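You operate a simulated robot arm through the tools that you are given. There is no shell and no other tool. Be economical: measure what you need, move in short steps, check, and stop when the job is done.

You run a simulated robot arm. Do the job below in one go: nothing can be reset, and whatever is moved stays where it is left.

## Task
Press the plus button three times. Then push the clear door shut. Then take the green passed tray on the outfeed end of the belt and put it away on the shelf under the check bench. Then take the large steel weight and leave it on top of the grey tub. Then press the belt reset button three times. Then put the cream pack from the infeed shelf on the infeed end of the belt. Then take the green tub from the shelf under the check bench and leave it on the top of the check bench. Then fetch the purple pouch labelled "bean mix" from the top of the check bench and set it on the top deck of the trolley. Then put two of the vials from the top of the check bench on the top of the packing bench. Then press the belt stop button three times. Then take the green pouch from the top of the loading stand and put it in the pink tray. Then fetch the brown carton from the top of the loading stand and set it in the cream tray. Then take the carton labelled "soup pouches" from the top of the small table and put it on the top of the check bench. The order counts. Set down upright: large steel weight, vial, brown carton, carton.

Only the result counts: the job must be done as asked and must still hold three seconds after the hand-in. Knocking over, shifting, dropping, spilling or breaking anything else fails it.

## Robot
A 7-joint arm with a vacuum gripper on a trunk, on a base that drives. Base frame: it is fixed to the floor where the robot stands at the start and does not move with it; the origin is under the middle of the robot, x ahead of it, y to its left, z up. Lengths are in mm, angles in rad, forces in N, time in s.
Its first joint turns from -2.601 to 2.601 rad. Places, roughly: beige carton, cream carton [3750, 6000, 1000]; belt reset button [-800, -1700, 900]; belt stop button [2600, -700, 1100]; brown carton [3250, 1000, 1000]; clear door [-300, -500, 700]; cream pack [2500, -750, 1000]; cream tray (31x21x9 cm) [7200, 600, 900]; green passed tray [-500, -1250, 1000]; green pouch [3500, 750, 750]; green tub [2250, 5000, 250]; grey tub [-750, -1250, 1000]; infeed end of the belt [2200, -300, 1000]; large steel weight [-750, -1500, 1000]; pink tray (31x21x9 cm) [4300, 5000, 900]; plus button [700, -200, 900]; purple pouch [2500, 5000, 1000]; shelf under the check bench [2600, 4600, 300]; top deck of the trolley [2300, 7400, 900]; top of the check bench [2600, 4600, 900]; top of the packing bench [4400, 4900, 900]; vial (3x3x8 cm) [2500, 4900, 900]. Payload 1.06 kg.
Tool frame: the origin (TCP) lies in the middle of the cups' lips, and z points out of the cups. The gripper has 1 cup of 24 mm across, covering 24 by 24 mm (tool x, y); the bellows give 8 mm. With the vacuum on, a cup seals on a smooth face that it is pressed against (1 to 4 N); it does not hold porous or soft things. The pull reaches 23 N.
Orientation is that of the tool frame in the base frame, as a unit quaternion [w, x, y, z]. With the cups facing straight down, the tool's x points along the base's -x, its y along +y and its z along -z.

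## Interface
- The arm moves only by the tool step_arm. Its argument "targets" is a list of rows, each an object (a shift or turn left out is 0, a gripper value left out holds the last) with "translation": the shift along the tool's x, y, z in mm, a list of three; "rotation": the turn, a rotation vector about the tool's x, y, z in rad, a list of three; "suction": the vacuum: 1 switches it on, -1 off. In form: [{"translation": [dx, dy, dz], "rotation": [ax, ay, az], "suction": suction}, ...]. A call has 1 to 12 rows; each row shifts and turns the commanded pose from where the row before left it, along the tool's axes as they then stand. Rows are played at 5 a second. More than 50 mm and 0.15 rad between two rows, or a gripper value outside its range, and nothing of the call is played. Where a pose cannot be reached the arm comes as near as it can. A force on the tool above 40 N (or 10 N above the force at the start of the call, whichever is more), or a blocked arm, ends the call early, and 0.2 s more pass. The pull builds up within a second once a cup has sealed. Time passes only in rows, and 0.2 s behind the last, so rows that do not move give it time. The reply holds the time, the measured pose of the TCP, the force on the tool along the base axes and the pull of the vacuum, in the units named above and with some noise, with the torque about the TCP (base axes, N m) and any sound that the robot's microphone picked up.
- Cameras (640 x 400 px; columns grow to the right, rows downward): "scene" is now at [-21.3, 96.5, 1564.9]; the picture's right is [-0.96, -0.30, 0.00], its down [-0.19, 0.61, -0.77] and it looks along [0.23, -0.74, -0.63] (base axes); focal length 248 px, centre (320, 200). "wrist" rides on the gripper at [78, 19, -96] in the tool frame; the picture's right is [-0.24, 0.97, 0.00], its down [-0.71, -0.17, -0.68] and it looks along [-0.67, -0.16, 0.73] (tool axes); focal length 243 px, centre (320, 200). There is no depth. A picture from a camera that has moved, and an enlarged one, comes with that camera's place and axes in the base frame and with its lens.
- get_image(camera): a new picture of that camera. It takes no simulated time.
- move_column(by): slides the trunk up (or, below 0, down) by that many mm; the arm and the scene camera ride with it, the base frame stays. It gives what a move gives, with no picture.
- steer(legs): drives the robot by 1 to 6 legs, each [ahead, turn to the left] in mm and rad, along the robot's own axes; the way and the turn of a leg run together, so that a leg with both is an arc; at most 1500 mm and 3.142 rad a leg. The arm and the cameras ride along, it lands a little off, and it stops where it bumps. It gives what a move gives.
- aim_head(pan, tilt): turns the head with the scene camera to pan (to the left, within 2.705 rad either way) and tilt (down, from -0.506 to 1.204), counted from straight ahead of the robot. It gives what a move gives.
- zoom(camera, box): a new picture of the part [left, top, right, bottom] of that camera's present view, enlarged. It takes no simulated time.
- close_job(): hands the job in; it is judged then, once.

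Work in short steps. Places have to be worked out from the pictures, the camera data and where the tool is seen: move nearer, look again, correct. Check each grasp and each placing, and mend what went wrong. You have 567 turns and 360 pictures in all, those below and enlarged ones among them. Switch the vacuum off and draw the arm clear of the work before you hand the job in, unless the task says otherwise; then end with one line.

The tools are called after ">>>" by a JSON object that holds its "op" and its "data". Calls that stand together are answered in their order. step_arm: Moves the arm, as the interface text tells. Its arguments: {"type":"object","properties":{"targets":{"type":"array","items":{"type":"object","properties":{"translation":{"type":"array","items":{"type":"number"}},"rotation":{"type":"array","items":{"type":"number"}},"suction":{"type":"number"}}}}},"required":["targets"]} The other tools are called the same way: move_column (by) slides the trunk up or down; steer (legs) drives the base; aim_head (pan, tilt) turns the head that bears the scene camera; get_image (camera) takes a picture; zoom (camera, box) takes an enlarged picture of a part of a camera's view; close_job () hands the job in.

At the start:

```text
time_s: 0.0
eef_pos: [-100.4, -664.6, 1272.8]
orientation: [0.0, -0.001, 1.0, -0.01]
force: [0.3, 0.2, 0.0]
torque: [-0.02, 0.0, 0.02]
pull: 0.1
trunk travel left (down, up): [-623.0, 87.0]
robot x, y, heading: [-1.4, 0.9, 0.0]
head pan, tilt: [-1.271, 0.693]
```

scene: 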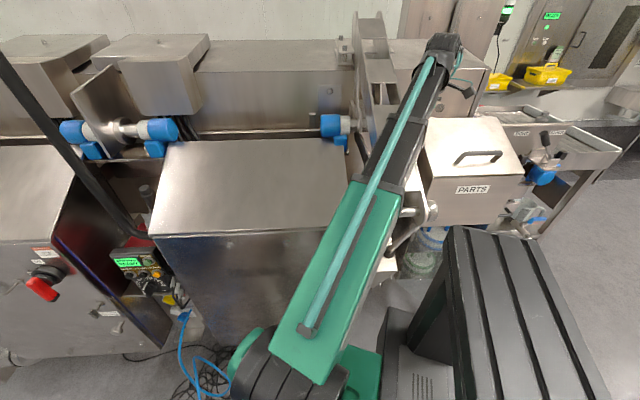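
wrist: 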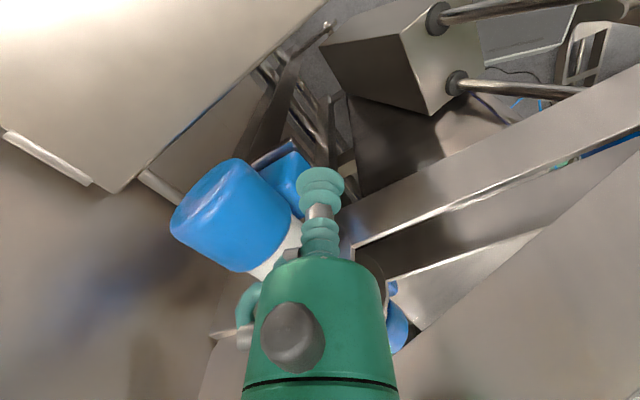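

I start by looking around with the head, first toward the plus button at about [700, -200, 900].

>>> {"op": "aim_head", "data": {"pan": -0.3, "tilt": 0.6}}

>>> {"op": "get_image", "data": {"camera": "scene"}}

```text
time_s: 1.2
eef_pos: [-100.7, -665.1, 1272.3]
orientation: [0.0, 0.001, 1.0, -0.011]
force: [-1.4, -0.5, -0.9]
torque: [0.02, 0.0, 0.0]
pull: 0.0
trunk travel left (down, up): [-623.0, 87.0]
robot x, y, heading: [1.3, -0.5, -0.003]
head pan, tilt: [-0.3, 0.6]
```

```text
357 pictures are left
camera scene: at [38.1, 151.8, 1572.5], right [-0.3, -0.95, 0.01], down [-0.54, 0.16, -0.83], along [0.79, -0.25, -0.56], focal length 248 px, centre (320, 200)
```

scene: 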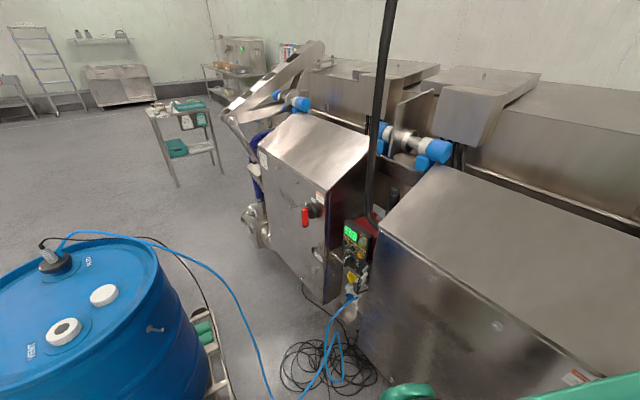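

The green display controller at about (355,240) is likely the panel with the plus button; I zoom in and look around elsewhere.

>>> {"op": "zoom", "data": {"camera": "scene", "box": [300, 200, 400, 310]}}

>>> {"op": "zoom", "data": {"camera": "scene", "box": [130, 30, 330, 190]}}

>>> {"op": "aim_head", "data": {"pan": -1.9, "tilt": 0.6}}

>>> {"op": "get_image", "data": {"camera": "scene"}}

```text
3.64 times, centred on (350, 255) of scene
camera zoom: at [38.1, 151.8, 1572.5], right [-0.3, -0.95, 0.01], down [-0.54, 0.16, -0.83], along [0.79, -0.25, -0.56], focal length 902 px, centre (211, 0)
```

zoom: 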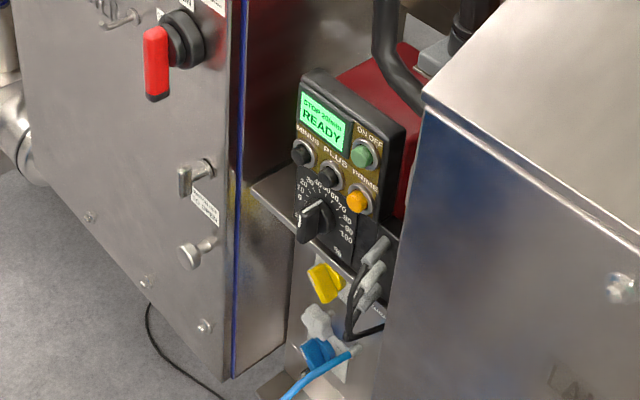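

```text
2.50 times, centred on (230, 110) of scene
camera zoom: at [38.1, 151.8, 1572.5], right [-0.3, -0.95, 0.01], down [-0.54, 0.16, -0.83], along [0.79, -0.25, -0.56], focal length 620 px, centre (545, 425)
```

zoom: 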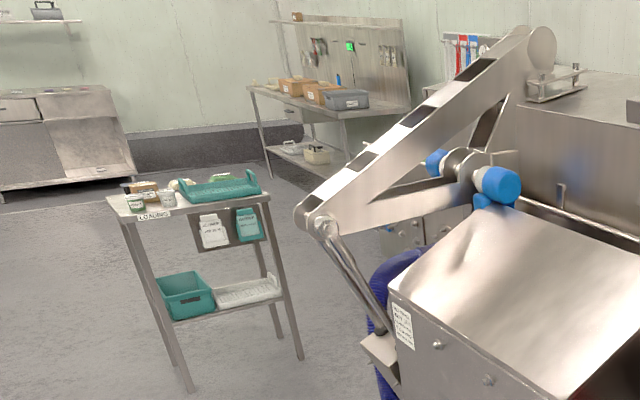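

```text
time_s: 2.9
eef_pos: [-101.0, -665.1, 1273.6]
orientation: [-0.001, 0.0, 1.0, -0.012]
force: [-0.1, 0.2, -0.5]
torque: [-0.01, 0.01, 0.0]
pull: 0.0
trunk travel left (down, up): [-623.0, 87.0]
robot x, y, heading: [1.9, -4.7, 0.002]
head pan, tilt: [-1.901, 0.6]
```

```text
354 pictures are left
camera scene: at [-75.0, 94.4, 1572.7], right [-0.95, 0.32, 0.0], down [0.18, 0.53, -0.83], along [-0.27, -0.78, -0.56], focal length 248 px, centre (320, 200)
```

scene: 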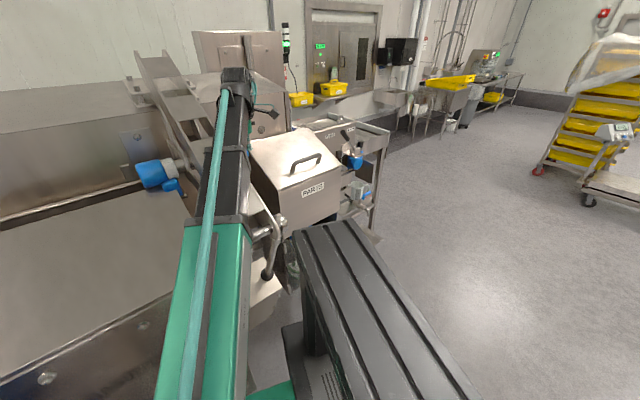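

The panel with plus is found. I keep surveying: behind, left and down.

>>> {"op": "aim_head", "data": {"pan": -2.4, "tilt": 1.0}}

>>> {"op": "get_image", "data": {"camera": "scene"}}

>>> {"op": "aim_head", "data": {"pan": 1.2, "tilt": 0.5}}

>>> {"op": "get_image", "data": {"camera": "scene"}}

>>> {"op": "aim_head", "data": {"pan": 2.5, "tilt": 0.6}}

>>> {"op": "get_image", "data": {"camera": "scene"}}

>>> {"op": "aim_head", "data": {"pan": -0.5, "tilt": 1.1}}

>>> {"op": "get_image", "data": {"camera": "scene"}}

```text
time_s: 3.9
eef_pos: [-100.9, -664.5, 1272.0]
orientation: [-0.001, -0.001, 1.0, -0.01]
force: [0.8, -1.4, 0.3]
torque: [0.01, 0.0, 0.0]
pull: 0.1
trunk travel left (down, up): [-623.0, 87.0]
robot x, y, heading: [-2.6, 3.0, 0.003]
head pan, tilt: [-2.4, 1.0]
```

```text
353 pictures are left
camera scene: at [-97.8, 130.8, 1540.5], right [-0.68, 0.74, -0.01], down [0.62, 0.57, -0.54], along [-0.4, -0.37, -0.84], focal length 248 px, centre (320, 200)
```

scene: 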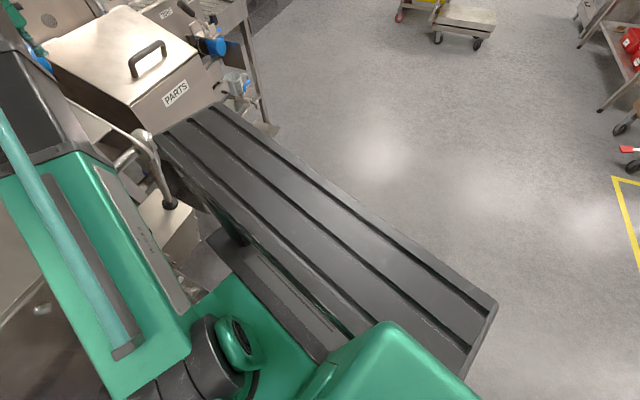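

```text
time_s: 6.8
eef_pos: [-100.5, -664.6, 1272.8]
orientation: [-0.001, -0.001, 1.0, -0.011]
force: [-0.8, 0.0, 0.6]
torque: [0.0, 0.02, 0.0]
pull: 0.1
trunk travel left (down, up): [-623.0, 87.0]
robot x, y, heading: [-0.3, -0.4, 0.002]
head pan, tilt: [1.201, 0.499]
```

```text
352 pictures are left
camera scene: at [-13.6, 263.4, 1580.8], right [0.93, -0.36, 0.0], down [-0.17, -0.45, -0.88], along [0.32, 0.82, -0.48], focal length 248 px, centre (320, 200)
```

scene: 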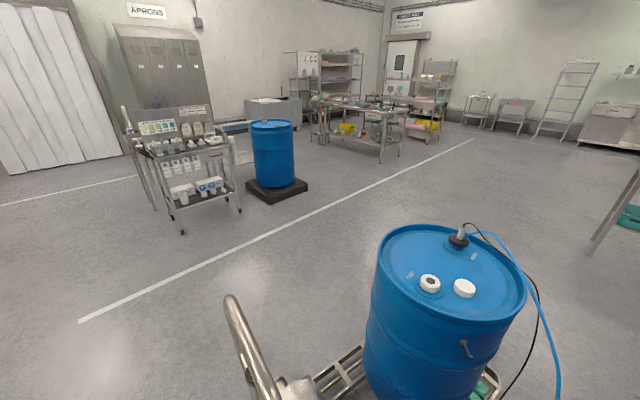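

```text
time_s: 8.3
eef_pos: [-99.8, -664.0, 1272.7]
orientation: [0.0, 0.0, 1.0, -0.011]
force: [0.2, -0.2, -0.1]
torque: [-0.02, 0.0, -0.03]
pull: 0.0
trunk travel left (down, up): [-623.0, 87.0]
robot x, y, heading: [-0.7, 2.5, -0.002]
head pan, tilt: [2.499, 0.6]
```

```text
351 pictures are left
camera scene: at [-117.3, 231.7, 1571.8], right [0.6, 0.8, 0.0], down [0.45, -0.34, -0.82], along [-0.66, 0.49, -0.57], focal length 248 px, centre (320, 200)
```

scene: 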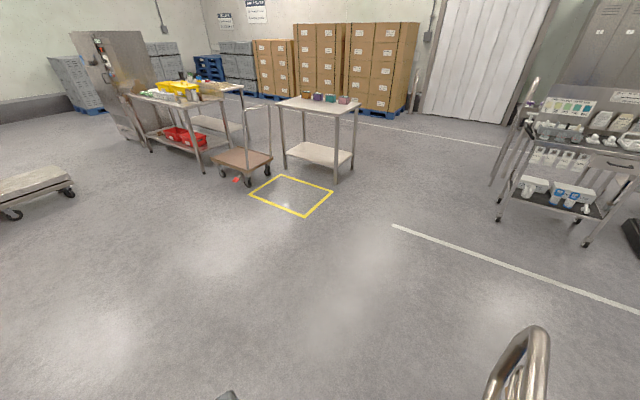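

```text
time_s: 10.9
eef_pos: [-101.5, -665.1, 1272.8]
orientation: [-0.002, 0.0, 1.0, -0.01]
force: [0.1, -0.1, -0.1]
torque: [-0.01, 0.01, -0.02]
pull: 0.1
trunk travel left (down, up): [-623.0, 87.0]
robot x, y, heading: [-0.6, -2.8, 0.009]
head pan, tilt: [-0.499, 1.1]
```

```text
350 pictures are left
camera scene: at [8.9, 148.5, 1533.8], right [-0.48, -0.88, 0.0], down [-0.78, 0.42, -0.46], along [0.4, -0.22, -0.89], focal length 248 px, centre (320, 200)
```

scene: 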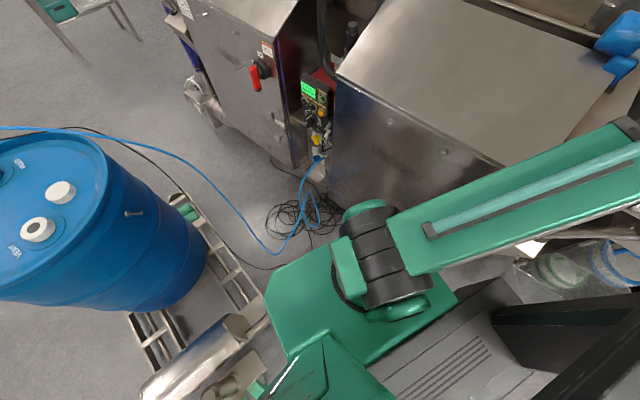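

The plus panel faces about (-0.35, 0.93, 0), with a vertical hose near (650,-210). I retract the arm toward the robot, then sweep it around the axis to the front in two calls.

>>> {"op": "step_arm", "data": {"targets": [{"translation": [0, 48, 0]}, {"translation": [0, 48, 0]}, {"translation": [0, 48, 0]}, {"translation": [0, 46, 0]}, {"translation": [-47.9, -7.6, 0], "rotation": [0, 0, -0.1]}, {"translation": [-47.9, -7.6, 0], "rotation": [0, 0, -0.1]}, {"translation": [-47.9, -7.6, 0], "rotation": [0, 0, -0.1]}, {"translation": [-47.9, -7.6, 0], "rotation": [0, 0, -0.1]}, {"translation": [-47.9, -7.6, 0], "rotation": [0, 0, -0.1]}, {"translation": [-47.9, -7.6, 0], "rotation": [0, 0, -0.1]}]}}

>>> {"op": "get_image", "data": {"camera": "scene"}}

```text
time_s: 12.0
eef_pos: [-103.8, -518.6, 1199.5]
orientation: [-0.008, -0.01, 1.0, -0.01]
force: [-11.4, -1.9, -1.0]
torque: [0.14, -1.01, 0.19]
pull: 0.0
out of reach, approached as far as the arm can: row 1, 2, 3, 4, 5
trunk travel left (down, up): [-623.0, 87.0]
robot x, y, heading: [-1.5, 0.5, -0.005]
head pan, tilt: [-0.499, 1.1]
stopped in row 5: the force on the tool passed its limit at 72 N (the readings are from after the stop); the commanded pose is now the measured one
```

```text
349 pictures are left
camera scene: at [10.7, 139.4, 1534.4], right [-0.48, -0.88, 0.0], down [-0.78, 0.43, -0.45], along [0.4, -0.22, -0.89], focal length 248 px, centre (320, 200)
```

scene: 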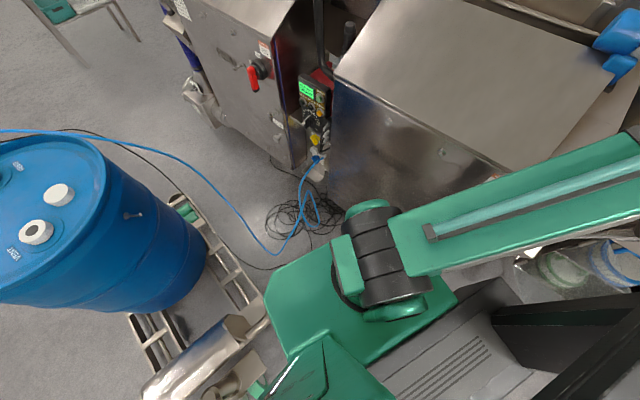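

The arm could not retract at this height and hit something; I look with the wrist camera.

>>> {"op": "get_image", "data": {"camera": "wrist"}}

>>> {"op": "aim_head", "data": {"pan": -1.5, "tilt": 0.9}}

>>> {"op": "get_image", "data": {"camera": "scene"}}

```text
348 pictures are left
camera wrist: at [-178.8, -498.4, 1296.0], right [0.22, 0.98, -0.03], down [0.72, -0.14, 0.68], along [0.66, -0.16, -0.74], focal length 243 px, centre (320, 200)
```

wrist: 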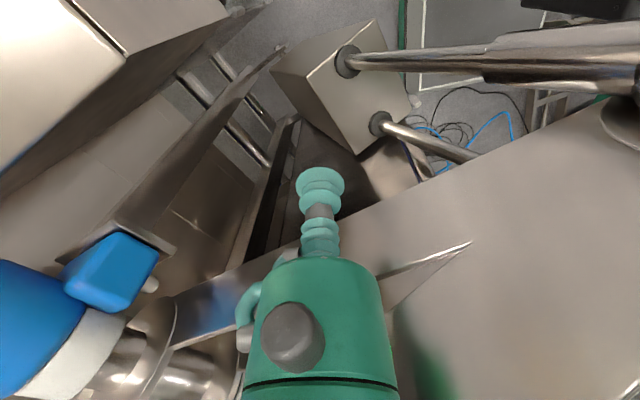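

```text
time_s: 13.3
eef_pos: [-103.6, -517.9, 1199.6]
orientation: [-0.008, -0.011, 1.0, -0.01]
force: [-15.7, -5.6, -0.2]
torque: [0.56, -1.4, 0.06]
pull: 0.0
trunk travel left (down, up): [-623.0, 87.0]
robot x, y, heading: [-1.8, 0.9, -0.005]
head pan, tilt: [-1.499, 0.901]
```

```text
347 pictures are left
camera scene: at [-41.7, 94.3, 1548.3], right [-1.0, -0.07, 0.0], down [-0.05, 0.78, -0.62], along [0.04, -0.62, -0.78], focal length 248 px, centre (320, 200)
```

scene: 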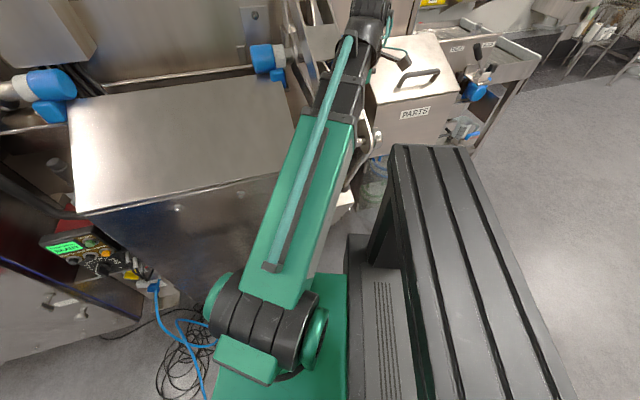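

The tool brushes the hood on its +x side. I back off to -x and raise it first.

>>> {"op": "step_arm", "data": {"targets": [{"translation": [15, 0, -20]}, {"translation": [10, -20, -30]}, {"translation": [0, -40, -30]}, {"translation": [0, -40, -10]}]}}

```text
time_s: 14.3
eef_pos: [-125.7, -632.0, 1258.1]
orientation: [-0.008, -0.011, 1.0, -0.011]
force: [0.2, -0.6, -0.9]
torque: [-0.01, 0.01, 0.0]
pull: 0.1
out of reach, approached as far as the arm can: row 1, 2, 3
trunk travel left (down, up): [-623.0, 87.0]
robot x, y, heading: [2.9, 3.4, -0.004]
head pan, tilt: [-1.499, 0.901]
```

Clear now. I raise the trunk, then sweep partway at this radius, well above the hood, stopping short of the vertical hose.

>>> {"op": "move_column", "data": {"by": 80}}

>>> {"op": "step_arm", "data": {"targets": [{"translation": [-47.7, -7.6, 0], "rotation": [0, 0, -0.075]}, {"translation": [-47.7, -7.6, 0], "rotation": [0, 0, -0.075]}, {"translation": [-47.7, -7.6, 0], "rotation": [0, 0, -0.075]}, {"translation": [-47.7, -7.6, 0], "rotation": [0, 0, -0.075]}, {"translation": [-47.7, -7.6, 0], "rotation": [0, 0, -0.075]}, {"translation": [-47.7, -7.6, 0], "rotation": [0, 0, -0.075]}, {"translation": [-47.7, -7.6, 0], "rotation": [0, 0, -0.075]}, {"translation": [-47.7, -7.6, 0], "rotation": [0, 0, -0.075]}, {"translation": [-47.7, -7.6, 0], "rotation": [0, 0, -0.075]}, {"translation": [-47.7, -7.6, 0], "rotation": [0, 0, -0.075]}]}}

>>> {"op": "aim_head", "data": {"pan": -0.6, "tilt": 0.6}}

>>> {"op": "get_image", "data": {"camera": "scene"}}

```text
time_s: 15.5
eef_pos: [-125.5, -632.0, 1338.9]
orientation: [-0.008, -0.011, 1.0, -0.011]
force: [-0.3, 0.4, 0.6]
torque: [0.0, 0.0, -0.04]
pull: 0.0
trunk travel left (down, up): [-703.0, 7.0]
robot x, y, heading: [0.7, -0.0, -0.003]
head pan, tilt: [-1.499, 0.901]
```

```text
time_s: 16.1
eef_pos: [-54.9, -642.1, 1338.4]
orientation: [-0.017, -0.067, 0.998, -0.011]
force: [-14.8, 1.2, 1.6]
torque: [-0.1, -0.85, 0.37]
pull: 0.1
trunk travel left (down, up): [-703.0, 7.0]
robot x, y, heading: [-1.5, 0.2, -0.003]
head pan, tilt: [-1.499, 0.901]
stopped in row 2: the force on the tool passed its limit at 59 N (the readings are from after the stop); the commanded pose is now the measured one
```

```text
time_s: 17.2
eef_pos: [-55.4, -639.0, 1338.6]
orientation: [-0.015, -0.07, 0.997, -0.012]
force: [-9.2, -0.2, 3.4]
torque: [0.11, -0.58, 0.18]
pull: 0.1
trunk travel left (down, up): [-703.0, 7.0]
robot x, y, heading: [0.9, 2.6, 0.002]
head pan, tilt: [-0.6, 0.6]
```

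```text
346 pictures are left
camera scene: at [27.0, 120.4, 1653.1], right [-0.57, -0.82, 0.0], down [-0.46, 0.32, -0.83], along [0.68, -0.47, -0.56], focal length 248 px, centre (320, 200)
```

scene: 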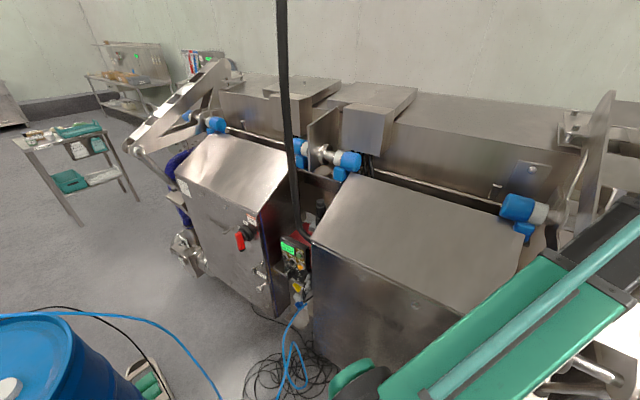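

Something tall still blocks to the +x side; check with the wrist camera.

>>> {"op": "get_image", "data": {"camera": "wrist"}}

>>> {"op": "aim_head", "data": {"pan": -1.2, "tilt": 0.6}}

>>> {"op": "get_image", "data": {"camera": "scene"}}

```text
345 pictures are left
camera wrist: at [-131.8, -631.1, 1435.8], right [0.1, 0.99, -0.03], down [0.74, -0.06, 0.67], along [0.66, -0.09, -0.75], focal length 243 px, centre (320, 200)
```

wrist: 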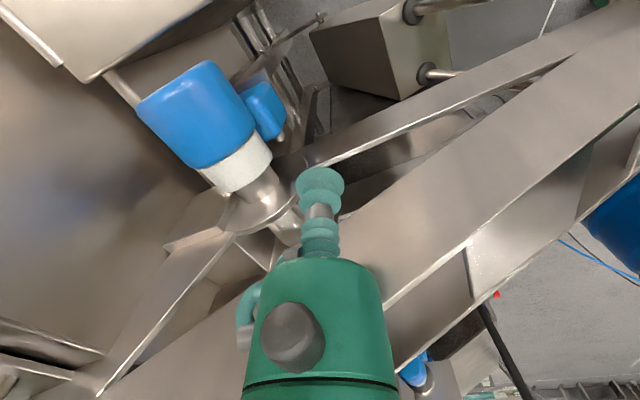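

```text
time_s: 18.2
eef_pos: [-54.9, -641.7, 1338.7]
orientation: [-0.015, -0.069, 0.997, -0.012]
force: [-8.1, -0.3, 4.1]
torque: [0.16, -0.64, 0.16]
pull: 0.1
trunk travel left (down, up): [-703.0, 7.0]
robot x, y, heading: [-1.1, 0.8, -0.001]
head pan, tilt: [-1.201, 0.6]
```

```text
344 pictures are left
camera scene: at [-14.1, 88.2, 1653.1], right [-0.93, -0.36, 0.0], down [-0.2, 0.53, -0.83], along [0.3, -0.77, -0.56], focal length 248 px, centre (320, 200)
```

scene: 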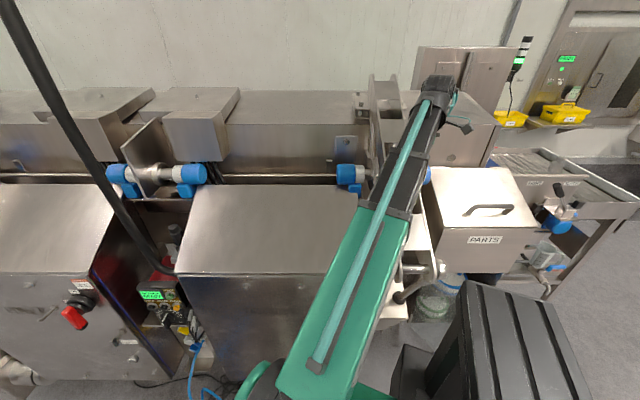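

An inclined chute stands on the +x side of the arm. I'll shift the arm off it, then reverse the base into the open and sweep there.

>>> {"op": "step_arm", "data": {"targets": [{"translation": [30, 0, 0]}, {"translation": [40, 0, 0]}]}}

>>> {"op": "steer", "data": {"legs": [[-800, 0]]}}

>>> {"op": "get_image", "data": {"camera": "scene"}}

```text
time_s: 18.9
eef_pos: [-125.9, -650.8, 1339.7]
orientation: [-0.015, -0.068, 0.997, -0.012]
force: [-0.7, 0.3, -0.5]
torque: [-0.02, 0.0, 0.03]
pull: 0.2
trunk travel left (down, up): [-703.0, 7.0]
robot x, y, heading: [-3.0, -0.2, -0.002]
head pan, tilt: [-1.201, 0.6]
```

```text
time_s: 23.2
eef_pos: [-938.0, -640.6, 1341.5]
orientation: [-0.015, -0.062, 0.998, -0.012]
force: [-0.3, -0.4, -0.3]
torque: [0.03, -0.02, -0.01]
pull: 0.0
trunk travel left (down, up): [-703.0, 7.0]
robot x, y, heading: [-803.0, 10.6, -0.018]
head pan, tilt: [-1.201, 0.6]
```

```text
343 pictures are left
camera scene: at [-816.2, 96.5, 1653.1], right [-0.94, -0.35, 0.0], down [-0.19, 0.53, -0.83], along [0.29, -0.77, -0.56], focal length 248 px, centre (320, 200)
```

scene: 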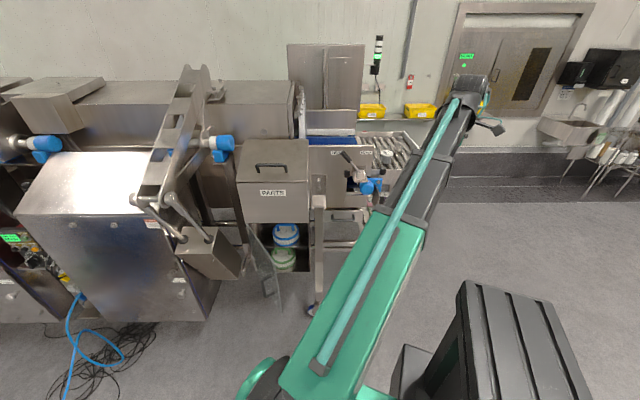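

Open floor on the right now. I sweep the arm to straight ahead.

>>> {"op": "step_arm", "data": {"targets": [{"translation": [-46.4, -13.9, 0], "rotation": [0, 0, -0.073]}, {"translation": [-46.4, -13.9, 0], "rotation": [0, 0, -0.073]}, {"translation": [-46.4, -13.9, 0], "rotation": [0, 0, -0.073]}, {"translation": [-46.4, -13.9, 0], "rotation": [0, 0, -0.073]}, {"translation": [-46.4, -13.9, 0], "rotation": [0, 0, -0.073]}, {"translation": [-46.4, -13.9, 0], "rotation": [0, 0, -0.073]}, {"translation": [-46.4, -13.9, 0], "rotation": [0, 0, -0.073]}, {"translation": [-46.4, -13.9, 0], "rotation": [0, 0, -0.073]}, {"translation": [-46.4, -13.9, 0], "rotation": [0, 0, -0.073]}, {"translation": [-46.4, -13.9, 0], "rotation": [0, 0, -0.073]}, {"translation": [-46.4, -13.9, 0], "rotation": [0, 0, -0.073]}, {"translation": [-46.4, -13.9, 0], "rotation": [0, 0, -0.073]}]}}

>>> {"op": "step_arm", "data": {"targets": [{"translation": [-46.4, -13.9, 0], "rotation": [0, 0, -0.073]}, {"translation": [-46.4, -13.9, 0], "rotation": [0, 0, -0.073]}, {"translation": [-46.4, -13.9, 0], "rotation": [0, 0, -0.073]}, {"translation": [-46.4, -13.9, 0], "rotation": [0, 0, -0.073]}, {"translation": [-46.4, -13.9, 0], "rotation": [0, 0, -0.073]}, {"translation": [-46.4, -13.9, 0], "rotation": [0, 0, -0.073]}, {"translation": [-46.4, -13.9, 0], "rotation": [0, 0, -0.073]}, {"translation": [-46.4, -13.9, 0], "rotation": [0, 0, -0.073]}, {"translation": [-46.4, -13.9, 0], "rotation": [0, 0, -0.073]}, {"translation": [-46.4, -13.9, 0], "rotation": [0, 0, -0.073]}, {"translation": [-46.4, -13.9, 0], "rotation": [0, 0, -0.073]}, {"translation": [-46.4, -13.9, 0], "rotation": [0, 0, -0.073]}]}}

>>> {"op": "aim_head", "data": {"pan": -0.2, "tilt": 0.6}}

>>> {"op": "get_image", "data": {"camera": "scene"}}

```text
time_s: 25.8
eef_pos: [-388.8, -510.1, 1322.8]
orientation: [-0.018, -0.48, 0.877, -0.01]
force: [0.0, 0.9, 0.6]
torque: [-0.02, -0.01, 0.03]
pull: 0.0
trunk travel left (down, up): [-703.0, 7.0]
robot x, y, heading: [-801.4, 12.6, -0.025]
head pan, tilt: [-1.201, 0.6]
```

```text
time_s: 28.4
eef_pos: [-135.3, -9.1, 1290.0]
orientation: [0.017, 0.806, -0.591, -0.002]
force: [-0.1, -0.6, -0.2]
torque: [0.03, 0.01, -0.01]
pull: 0.0
out of reach, approached as far as the arm can: row 2, 3, 11
trunk travel left (down, up): [-703.0, 7.0]
robot x, y, heading: [-802.4, 8.5, -0.016]
head pan, tilt: [-1.201, 0.6]
```

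```text
time_s: 29.6
eef_pos: [-136.6, -10.1, 1291.4]
orientation: [0.018, 0.806, -0.592, -0.002]
force: [-0.6, 0.3, -0.1]
torque: [-0.01, 0.0, 0.01]
pull: 0.1
trunk travel left (down, up): [-703.0, 7.0]
robot x, y, heading: [-805.5, 10.6, -0.018]
head pan, tilt: [-0.201, 0.6]
```

```text
342 pictures are left
camera scene: at [-759.9, 160.4, 1653.1], right [-0.22, -0.98, 0.0], down [-0.55, 0.12, -0.83], along [0.81, -0.18, -0.56], focal length 248 px, centre (320, 200)
```

scene: 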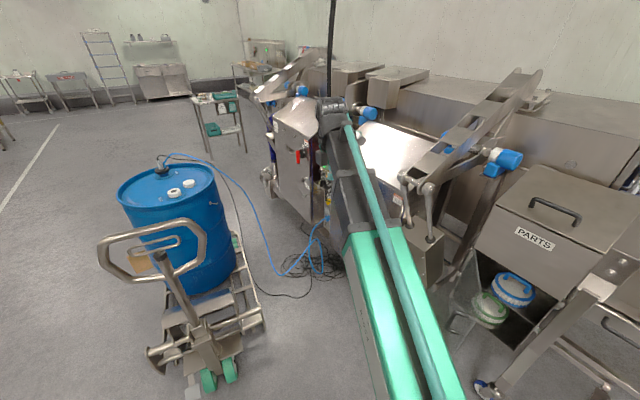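

The arm points ahead. I drive back forward so the panel comes within reach.

>>> {"op": "steer", "data": {"legs": [[750, 0.018]]}}

>>> {"op": "get_image", "data": {"camera": "wrist"}}

>>> {"op": "get_image", "data": {"camera": "scene"}}

```text
time_s: 33.6
eef_pos: [601.3, -13.2, 1289.6]
orientation: [0.018, 0.809, -0.588, -0.002]
force: [-0.6, 0.1, 0.3]
torque: [0.02, 0.03, 0.01]
pull: 0.0
trunk travel left (down, up): [-703.0, 7.0]
robot x, y, heading: [-68.1, -0.9, -0.008]
head pan, tilt: [-0.201, 0.6]
```

```text
341 pictures are left
camera wrist: at [610.7, -91.4, 1387.1], right [-1.0, -0.08, 0.03], down [-0.04, 0.74, 0.67], along [-0.07, 0.66, -0.74], focal length 243 px, centre (320, 200)
```

wrist: 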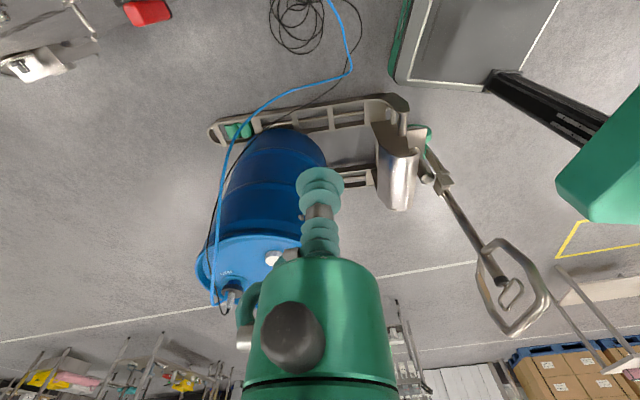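

```text
340 pictures are left
camera scene: at [-23.1, 151.8, 1653.1], right [-0.21, -0.98, 0.0], down [-0.55, 0.12, -0.82], along [0.81, -0.17, -0.57], focal length 248 px, centre (320, 200)
```

scene: 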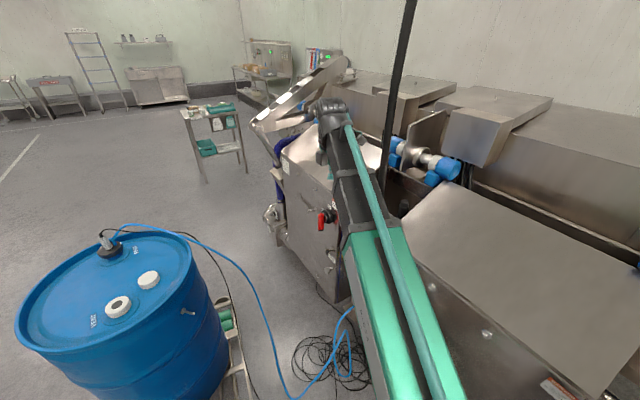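

The tool's x axis already lies along the press direction (0.31,-0.95). I lower the trunk and pitch the tool to point that way.

>>> {"op": "move_column", "data": {"by": -250}}

>>> {"op": "step_arm", "data": {"targets": [{"rotation": [0, 0.15, 0]}, {"rotation": [0, 0.15, 0]}, {"rotation": [0, 0.15, 0]}, {"rotation": [0, 0.15, 0]}, {"rotation": [0, 0.15, 0]}, {"rotation": [0, 0.15, 0]}, {"rotation": [0, 0.15, 0]}, {"rotation": [0, 0.15, 0]}, {"rotation": [0, 0.15, 0]}, {"rotation": [0, 0.15, 0]}]}}

>>> {"op": "get_image", "data": {"camera": "wrist"}}

```text
time_s: 36.2
eef_pos: [600.9, -13.3, 1039.5]
orientation: [0.017, 0.809, -0.587, -0.002]
force: [0.6, 0.2, 0.5]
torque: [0.04, -0.02, -0.03]
pull: 0.1
trunk travel left (down, up): [-453.0, 257.0]
robot x, y, heading: [-67.0, 3.7, -0.008]
head pan, tilt: [-0.201, 0.6]
```

```text
time_s: 38.4
eef_pos: [599.9, -12.4, 1040.3]
orientation: [0.413, 0.592, -0.419, 0.55]
force: [-1.1, -0.1, 1.0]
torque: [0.0, -0.01, 0.03]
pull: 0.1
trunk travel left (down, up): [-453.0, 257.0]
robot x, y, heading: [-67.9, -2.0, -0.006]
head pan, tilt: [-0.201, 0.6]
```

```text
339 pictures are left
camera wrist: at [557.7, 68.1, 1123.7], right [-0.93, -0.29, -0.21], down [-0.08, 0.73, -0.68], along [0.35, -0.62, -0.71], focal length 243 px, centre (320, 200)
```

wrist: 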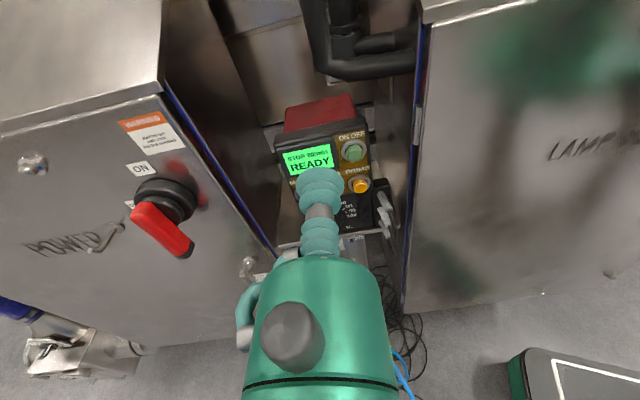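

The panel is right in view; plus is hidden behind the cup. Zoom to find the button row.

>>> {"op": "zoom", "data": {"camera": "wrist", "box": [260, 90, 400, 250]}}

```text
2.50 times, centred on (330, 170) of wrist
camera zoom: at [557.7, 68.1, 1123.7], right [-0.93, -0.29, -0.21], down [-0.08, 0.73, -0.68], along [0.35, -0.62, -0.71], focal length 606 px, centre (295, 275)
```

zoom: 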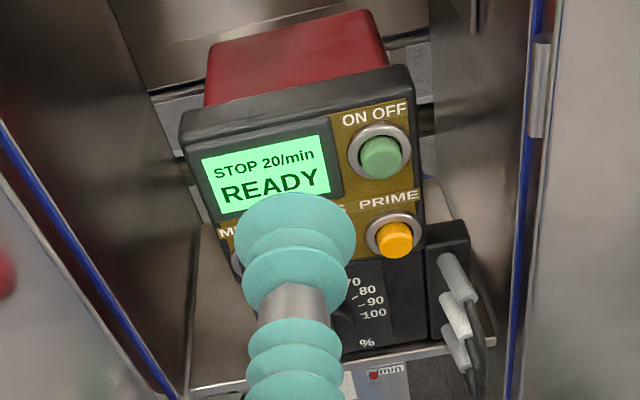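

PLUS triangulates to about (684,-193,850). I go to a standoff about 90 mm in front of it and look again.

>>> {"op": "step_arm", "data": {"targets": [{"translation": [-45, -7.5, 0]}, {"translation": [-45, -7.5, 0]}, {"translation": [-45, -7.5, 0]}, {"translation": [-45, -7.5, 0]}, {"translation": [0, 0, 40]}, {"translation": [0, 0, 40]}, {"translation": [0, 0, 40]}]}}

>>> {"op": "zoom", "data": {"camera": "wrist", "box": [220, 50, 420, 250]}}

```text
time_s: 40.0
eef_pos: [658.5, -111.5, 853.0]
orientation: [0.413, 0.593, -0.418, 0.55]
force: [0.5, -0.3, 0.0]
torque: [0.0, 0.02, 0.0]
pull: 0.1
trunk travel left (down, up): [-453.0, 257.0]
robot x, y, heading: [-67.5, 0.9, -0.008]
head pan, tilt: [-0.201, 0.6]
```

```text
2.00 times, centred on (320, 150) of wrist
camera zoom: at [614.6, -30.0, 937.4], right [-0.93, -0.29, -0.21], down [-0.08, 0.73, -0.67], along [0.35, -0.61, -0.71], focal length 485 px, centre (320, 300)
```

zoom: 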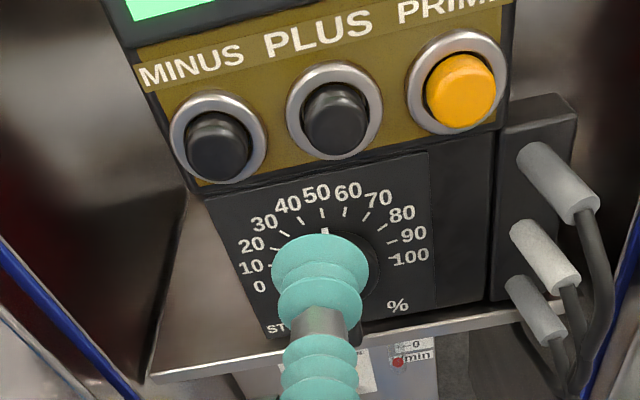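

PLUS lies at about (679,-193,853); I align and advance to near contact.

>>> {"op": "step_arm", "data": {"targets": [{"translation": [5, 5, 30]}, {"translation": [0, 0, 30]}, {"translation": [0, 0, 8]}, {"translation": [0, 0, 4]}]}}

>>> {"op": "get_image", "data": {"camera": "wrist"}}

```text
time_s: 41.0
eef_pos: [676.1, -180.5, 852.1]
orientation: [0.413, 0.593, -0.419, 0.55]
force: [-0.5, 1.1, -0.4]
torque: [-0.01, 0.02, -0.02]
pull: 0.0
trunk travel left (down, up): [-453.0, 257.0]
robot x, y, heading: [-68.2, -5.3, -0.008]
head pan, tilt: [-0.201, 0.6]
```

```text
336 pictures are left
camera wrist: at [632.0, -98.6, 936.8], right [-0.93, -0.29, -0.21], down [-0.08, 0.73, -0.67], along [0.35, -0.61, -0.71], focal length 243 px, centre (320, 200)
```

wrist: 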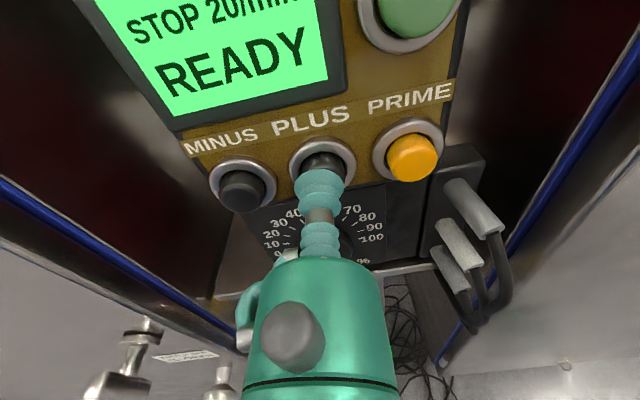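

Well aligned. Advance in small steps to feel contact.

>>> {"op": "step_arm", "data": {"targets": [{"translation": [0, 0, 3]}, {"translation": [0, 0, 3]}, {"translation": [0, 0, 3]}, {"translation": [0, 0, 3]}]}}

>>> {"op": "zoom", "data": {"camera": "wrist", "box": [220, 100, 420, 260]}}

```text
time_s: 42.0
eef_pos: [679.3, -189.5, 853.1]
orientation: [0.413, 0.594, -0.419, 0.549]
force: [-2.0, 7.6, -3.6]
torque: [-0.08, -0.07, 0.01]
pull: 0.1
trunk travel left (down, up): [-453.0, 257.0]
robot x, y, heading: [-68.6, 2.2, -0.006]
head pan, tilt: [-0.201, 0.6]
heard: click
```

```text
2.50 times, centred on (320, 180) of wrist
camera zoom: at [636.2, -109.7, 937.3], right [-0.93, -0.29, -0.21], down [-0.08, 0.73, -0.67], along [0.35, -0.61, -0.71], focal length 606 px, centre (320, 250)
```

zoom: 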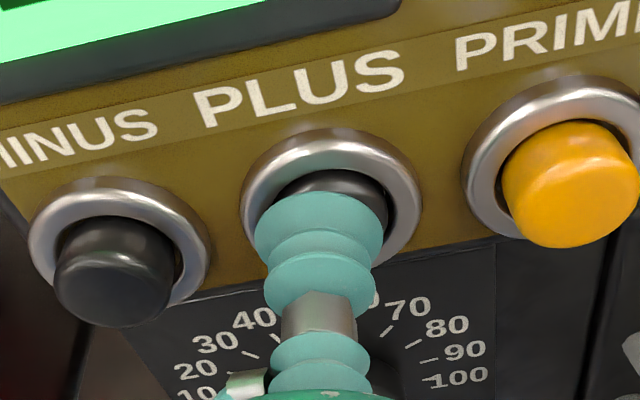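

One click heard. I retract 14 mm, then press again twice, each in its own call.

>>> {"op": "step_arm", "data": {"targets": [{"translation": [0, 0, -7]}, {"translation": [0, 0, -7]}, {"translation": [0, 0, 0]}]}}

>>> {"op": "step_arm", "data": {"targets": [{"translation": [0, 0, 5]}, {"translation": [0, 0, 4]}, {"translation": [0, 0, 3]}, {"translation": [0, 0, 2]}]}}

>>> {"op": "step_arm", "data": {"targets": [{"translation": [0, 0, -7]}, {"translation": [0, 0, -7]}, {"translation": [0, 0, 0]}]}}

>>> {"op": "step_arm", "data": {"targets": [{"translation": [0, 0, 5]}, {"translation": [0, 0, 4]}, {"translation": [0, 0, 3]}, {"translation": [0, 0, 2]}]}}

>>> {"op": "step_arm", "data": {"targets": [{"translation": [0, 0, -20]}, {"translation": [0, 0, -30]}, {"translation": [0, 0, -40]}]}}

>>> {"op": "get_image", "data": {"camera": "wrist"}}

```text
time_s: 42.8
eef_pos: [675.0, -179.1, 853.7]
orientation: [0.414, 0.593, -0.42, 0.549]
force: [-0.7, 1.9, 0.7]
torque: [0.03, 0.02, -0.01]
pull: 0.1
trunk travel left (down, up): [-453.0, 257.0]
robot x, y, heading: [-66.7, 0.5, -0.007]
head pan, tilt: [-0.201, 0.6]
```

```text
time_s: 43.8
eef_pos: [679.7, -191.6, 853.0]
orientation: [0.413, 0.593, -0.418, 0.55]
force: [-2.4, 5.8, -2.3]
torque: [-0.06, -0.04, 0.0]
pull: 0.1
trunk travel left (down, up): [-453.0, 257.0]
robot x, y, heading: [-62.2, -1.2, -0.008]
head pan, tilt: [-0.201, 0.6]
heard: click
```

```text
time_s: 44.6
eef_pos: [676.0, -177.7, 854.7]
orientation: [0.413, 0.594, -0.419, 0.55]
force: [-0.5, 1.1, 0.1]
torque: [-0.01, -0.04, -0.02]
pull: 0.0
trunk travel left (down, up): [-453.0, 257.0]
robot x, y, heading: [-68.4, 0.3, -0.01]
head pan, tilt: [-0.201, 0.6]
```

```text
time_s: 45.6
eef_pos: [679.7, -190.2, 854.9]
orientation: [0.412, 0.594, -0.418, 0.55]
force: [-0.3, 6.1, 1.0]
torque: [0.04, 0.02, -0.04]
pull: 0.0
trunk travel left (down, up): [-453.0, 257.0]
robot x, y, heading: [-64.9, -1.4, -0.004]
head pan, tilt: [-0.201, 0.6]
heard: click
```

```text
time_s: 46.4
eef_pos: [650.0, -105.9, 859.5]
orientation: [0.413, 0.593, -0.419, 0.549]
force: [0.3, 0.4, 0.3]
torque: [-0.02, -0.01, -0.01]
pull: 0.0
trunk travel left (down, up): [-453.0, 257.0]
robot x, y, heading: [-65.7, -3.0, -0.005]
head pan, tilt: [-0.201, 0.6]
```

```text
334 pictures are left
camera wrist: at [607.8, -24.2, 941.9], right [-0.93, -0.29, -0.21], down [-0.08, 0.73, -0.67], along [0.35, -0.61, -0.71], focal length 243 px, centre (320, 200)
```

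wrist: 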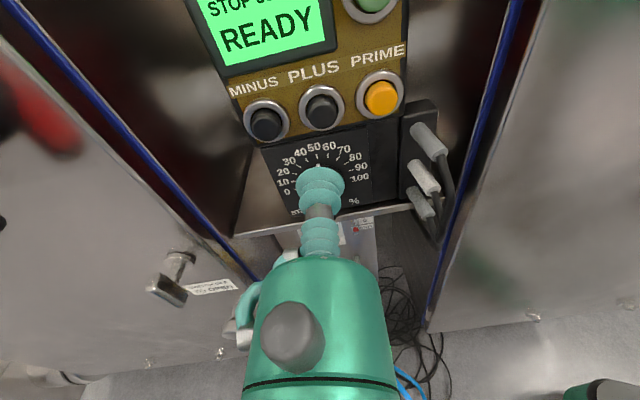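

Three clicks heard. Quick check of the display while I back out.

>>> {"op": "step_arm", "data": {"targets": [{"translation": [40, 0, -40]}, {"translation": [40, 0, -20]}, {"translation": [40, 0, 0]}, {"translation": [40, 0, 0]}]}}

>>> {"op": "get_image", "data": {"camera": "wrist"}}

```text
refused: row 1 steps farther than a row can; nothing moved
```

```text
333 pictures are left
camera wrist: at [607.8, -24.2, 941.9], right [-0.93, -0.29, -0.21], down [-0.08, 0.73, -0.67], along [0.35, -0.61, -0.71], focal length 243 px, centre (320, 200)
```

wrist: 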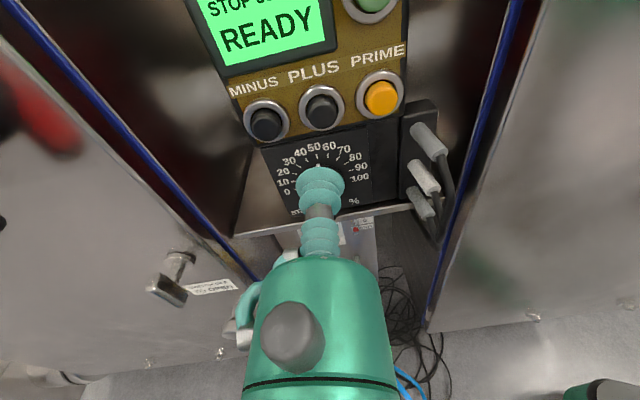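

I back out in smaller rows, raise the trunk, and reverse to see the clear door.

>>> {"op": "step_arm", "data": {"targets": [{"translation": [20, 0, -40]}, {"translation": [20, 0, -40]}, {"translation": [40, 0, -25]}, {"translation": [40, 0, 0]}, {"translation": [40, 0, 0]}]}}

>>> {"op": "zoom", "data": {"camera": "wrist", "box": [240, 80, 440, 240]}}

>>> {"op": "move_column", "data": {"by": 250}}

>>> {"op": "steer", "data": {"legs": [[-750, 0]]}}

>>> {"op": "aim_head", "data": {"pan": -0.9, "tilt": 0.8}}

>>> {"op": "get_image", "data": {"camera": "scene"}}

```text
time_s: 47.6
eef_pos: [627.0, -13.2, 1024.7]
orientation: [0.413, 0.593, -0.419, 0.549]
force: [-0.8, 0.6, -1.3]
torque: [-0.02, 0.0, 0.01]
pull: 0.1
trunk travel left (down, up): [-453.0, 257.0]
robot x, y, heading: [-71.2, -1.2, -0.008]
head pan, tilt: [-0.201, 0.6]
```

```text
2.50 times, centred on (340, 160) of wrist
camera zoom: at [584.0, 68.7, 1106.9], right [-0.93, -0.29, -0.21], down [-0.08, 0.73, -0.67], along [0.35, -0.61, -0.71], focal length 606 px, centre (270, 300)
```

zoom: 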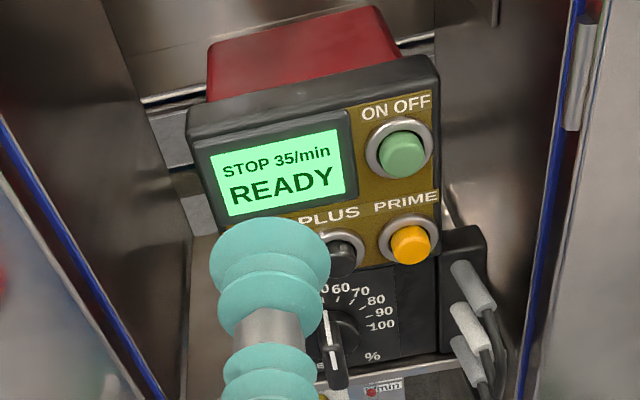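

```text
time_s: 50.2
eef_pos: [627.8, -12.9, 1272.6]
orientation: [0.413, 0.593, -0.419, 0.55]
force: [-0.5, -1.0, -1.1]
torque: [-0.01, -0.04, 0.01]
pull: 0.0
trunk travel left (down, up): [-703.0, 7.0]
robot x, y, heading: [-66.7, -2.0, -0.01]
head pan, tilt: [-0.201, 0.6]
```

```text
time_s: 54.3
eef_pos: [-124.5, -10.5, 1273.8]
orientation: [0.415, 0.592, -0.421, 0.548]
force: [0.1, -0.4, -0.7]
torque: [-0.01, -0.01, 0.03]
pull: 0.0
trunk travel left (down, up): [-703.0, 7.0]
robot x, y, heading: [-819.4, 10.8, -0.012]
head pan, tilt: [-0.201, 0.6]
```

```text
time_s: 55.3
eef_pos: [-123.0, -10.1, 1272.1]
orientation: [0.415, 0.592, -0.421, 0.549]
force: [0.3, 0.0, -0.5]
torque: [-0.01, -0.02, 0.06]
pull: 0.1
trunk travel left (down, up): [-703.0, 7.0]
robot x, y, heading: [-816.8, 6.0, -0.019]
head pan, tilt: [-0.901, 0.799]
```

```text
331 pictures are left
camera scene: at [-809.7, 115.3, 1636.2], right [-0.79, -0.61, 0.0], down [-0.44, 0.57, -0.7], along [0.42, -0.55, -0.72], focal length 248 px, centre (320, 200)
```

scene: 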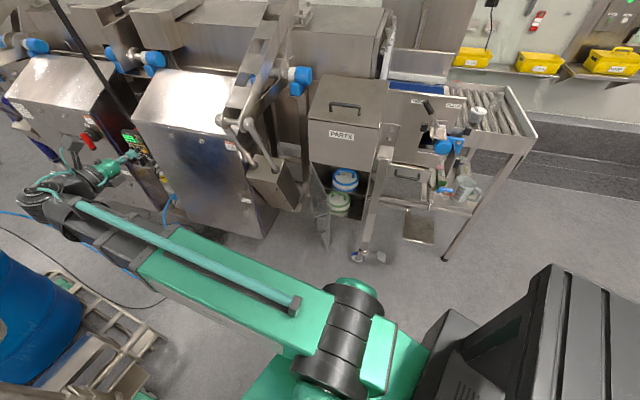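

The display rose to 35, so three presses registered. Now zoom on the clear door and outfeed.

>>> {"op": "zoom", "data": {"camera": "scene", "box": [280, 110, 420, 270]}}

>>> {"op": "zoom", "data": {"camera": "scene", "box": [370, 60, 550, 220]}}

```text
2.50 times, centred on (350, 190) of scene
camera zoom: at [-809.7, 115.3, 1636.2], right [-0.79, -0.61, 0.0], down [-0.44, 0.57, -0.7], along [0.42, -0.55, -0.72], focal length 620 px, centre (245, 225)
```

zoom: 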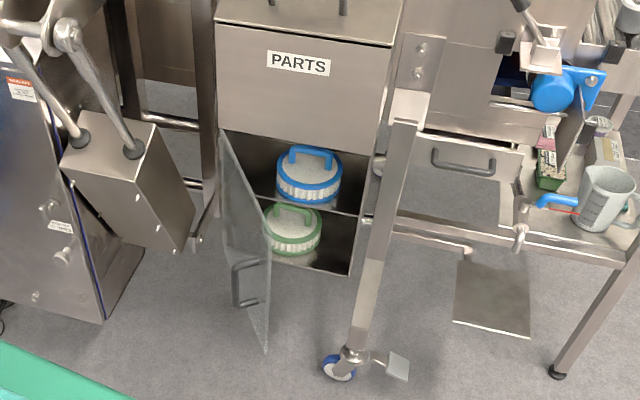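

```text
2.50 times, centred on (460, 140) of scene
camera zoom: at [-809.7, 115.3, 1636.2], right [-0.79, -0.61, 0.0], down [-0.44, 0.57, -0.7], along [0.42, -0.55, -0.72], focal length 620 px, centre (-30, 350)
```

zoom: 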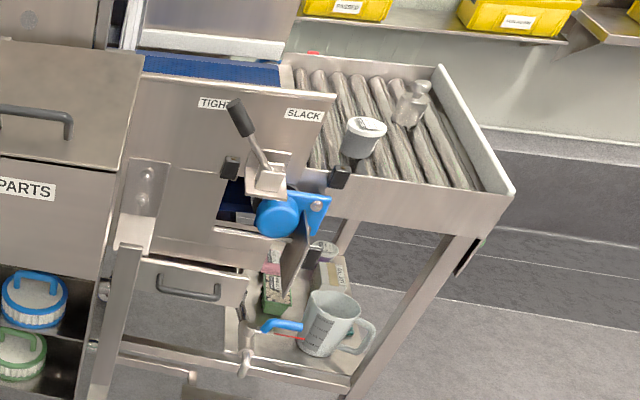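

Door is hinged on its left and stands about half open; its free edge is near (-380,-520). I move the horizontal tool toward (-350,-330) and lower the trunk to look at it from close by.

>>> {"op": "step_arm", "data": {"targets": [{"translation": [0, 31.6, 23.4]}, {"translation": [0, 31.6, 23.4]}, {"translation": [0, 31.6, 23.4]}, {"translation": [0, 31.6, 23.4]}, {"translation": [0, 31.6, 23.4]}, {"translation": [0, 31.6, 23.4]}, {"translation": [0, 31.6, 23.4]}, {"translation": [0, 31.6, 23.4]}, {"translation": [0, 31.6, 23.4]}, {"translation": [0, 31.6, 23.4]}]}}

>>> {"op": "move_column", "data": {"by": -380}}

>>> {"op": "get_image", "data": {"camera": "wrist"}}

```text
time_s: 57.5
eef_pos: [-258.9, -339.2, 1285.0]
orientation: [0.414, 0.592, -0.421, 0.548]
force: [0.1, 0.6, -0.3]
torque: [0.03, 0.0, -0.01]
pull: 0.1
out of reach, approached as far as the arm can: row 5, 6, 7, 8, 9, 10
trunk travel left (down, up): [-703.0, 7.0]
robot x, y, heading: [-816.5, 8.8, -0.014]
head pan, tilt: [-0.901, 0.799]
```

```text
time_s: 61.2
eef_pos: [-258.4, -340.1, 905.7]
orientation: [0.415, 0.592, -0.421, 0.548]
force: [0.0, -0.1, -0.4]
torque: [0.03, -0.02, -0.01]
pull: 0.1
trunk travel left (down, up): [-323.0, 387.0]
robot x, y, heading: [-818.4, 8.0, -0.018]
head pan, tilt: [-0.901, 0.799]
```

```text
328 pictures are left
camera wrist: at [-300.8, -258.2, 990.2], right [-0.94, -0.28, -0.21], down [-0.07, 0.74, -0.67], along [0.34, -0.62, -0.71], focal length 243 px, centre (320, 200)
```

wrist: 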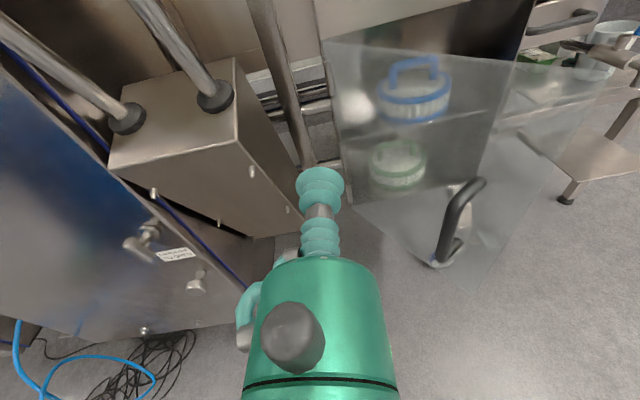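

Door: hinge at (-166,-666), free top corner at (-416,-464,890), handle below z 775. I place the tip in front of its outer face near the free edge at z about 835.

>>> {"op": "step_arm", "data": {"targets": [{"translation": [-23, 34, 0]}, {"translation": [-23, 34, 0]}, {"translation": [-23, 35, 0]}, {"translation": [0, 0, 40]}, {"translation": [0, 0, 40]}]}}

>>> {"op": "get_image", "data": {"camera": "wrist"}}

```text
time_s: 62.4
eef_pos: [-256.1, -478.8, 845.5]
orientation: [0.416, 0.591, -0.422, 0.547]
force: [-0.7, 0.2, 0.3]
torque: [-0.01, -0.04, 0.01]
pull: 0.1
out of reach, approached as far as the arm can: row 1, 2, 3
trunk travel left (down, up): [-323.0, 387.0]
robot x, y, heading: [-820.2, 11.0, -0.015]
head pan, tilt: [-0.901, 0.799]
```

```text
327 pictures are left
camera wrist: at [-298.2, -397.9, 929.8], right [-0.94, -0.28, -0.21], down [-0.07, 0.73, -0.67], along [0.34, -0.62, -0.71], focal length 243 px, centre (320, 200)
```

wrist: 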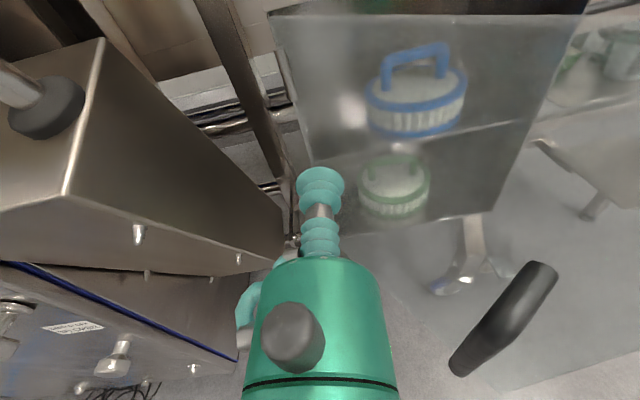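

The arm is at its inner limit, so I back the base by 80 mm to bring the tip over near the free edge.

>>> {"op": "steer", "data": {"legs": [[-85, 0]]}}

>>> {"op": "get_image", "data": {"camera": "wrist"}}

```text
time_s: 63.5
eef_pos: [-340.4, -476.9, 846.8]
orientation: [0.415, 0.592, -0.421, 0.548]
force: [-0.2, -0.7, 0.6]
torque: [-0.02, 0.01, -0.01]
pull: 0.1
trunk travel left (down, up): [-323.0, 387.0]
robot x, y, heading: [-904.1, 11.0, -0.017]
head pan, tilt: [-0.901, 0.799]
```

```text
326 pictures are left
camera wrist: at [-382.5, -395.4, 929.8], right [-0.94, -0.28, -0.21], down [-0.07, 0.73, -0.67], along [0.34, -0.62, -0.71], focal length 243 px, centre (320, 200)
```

wrist: 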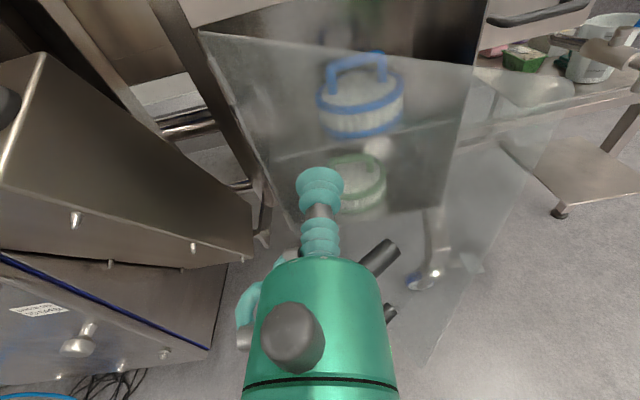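

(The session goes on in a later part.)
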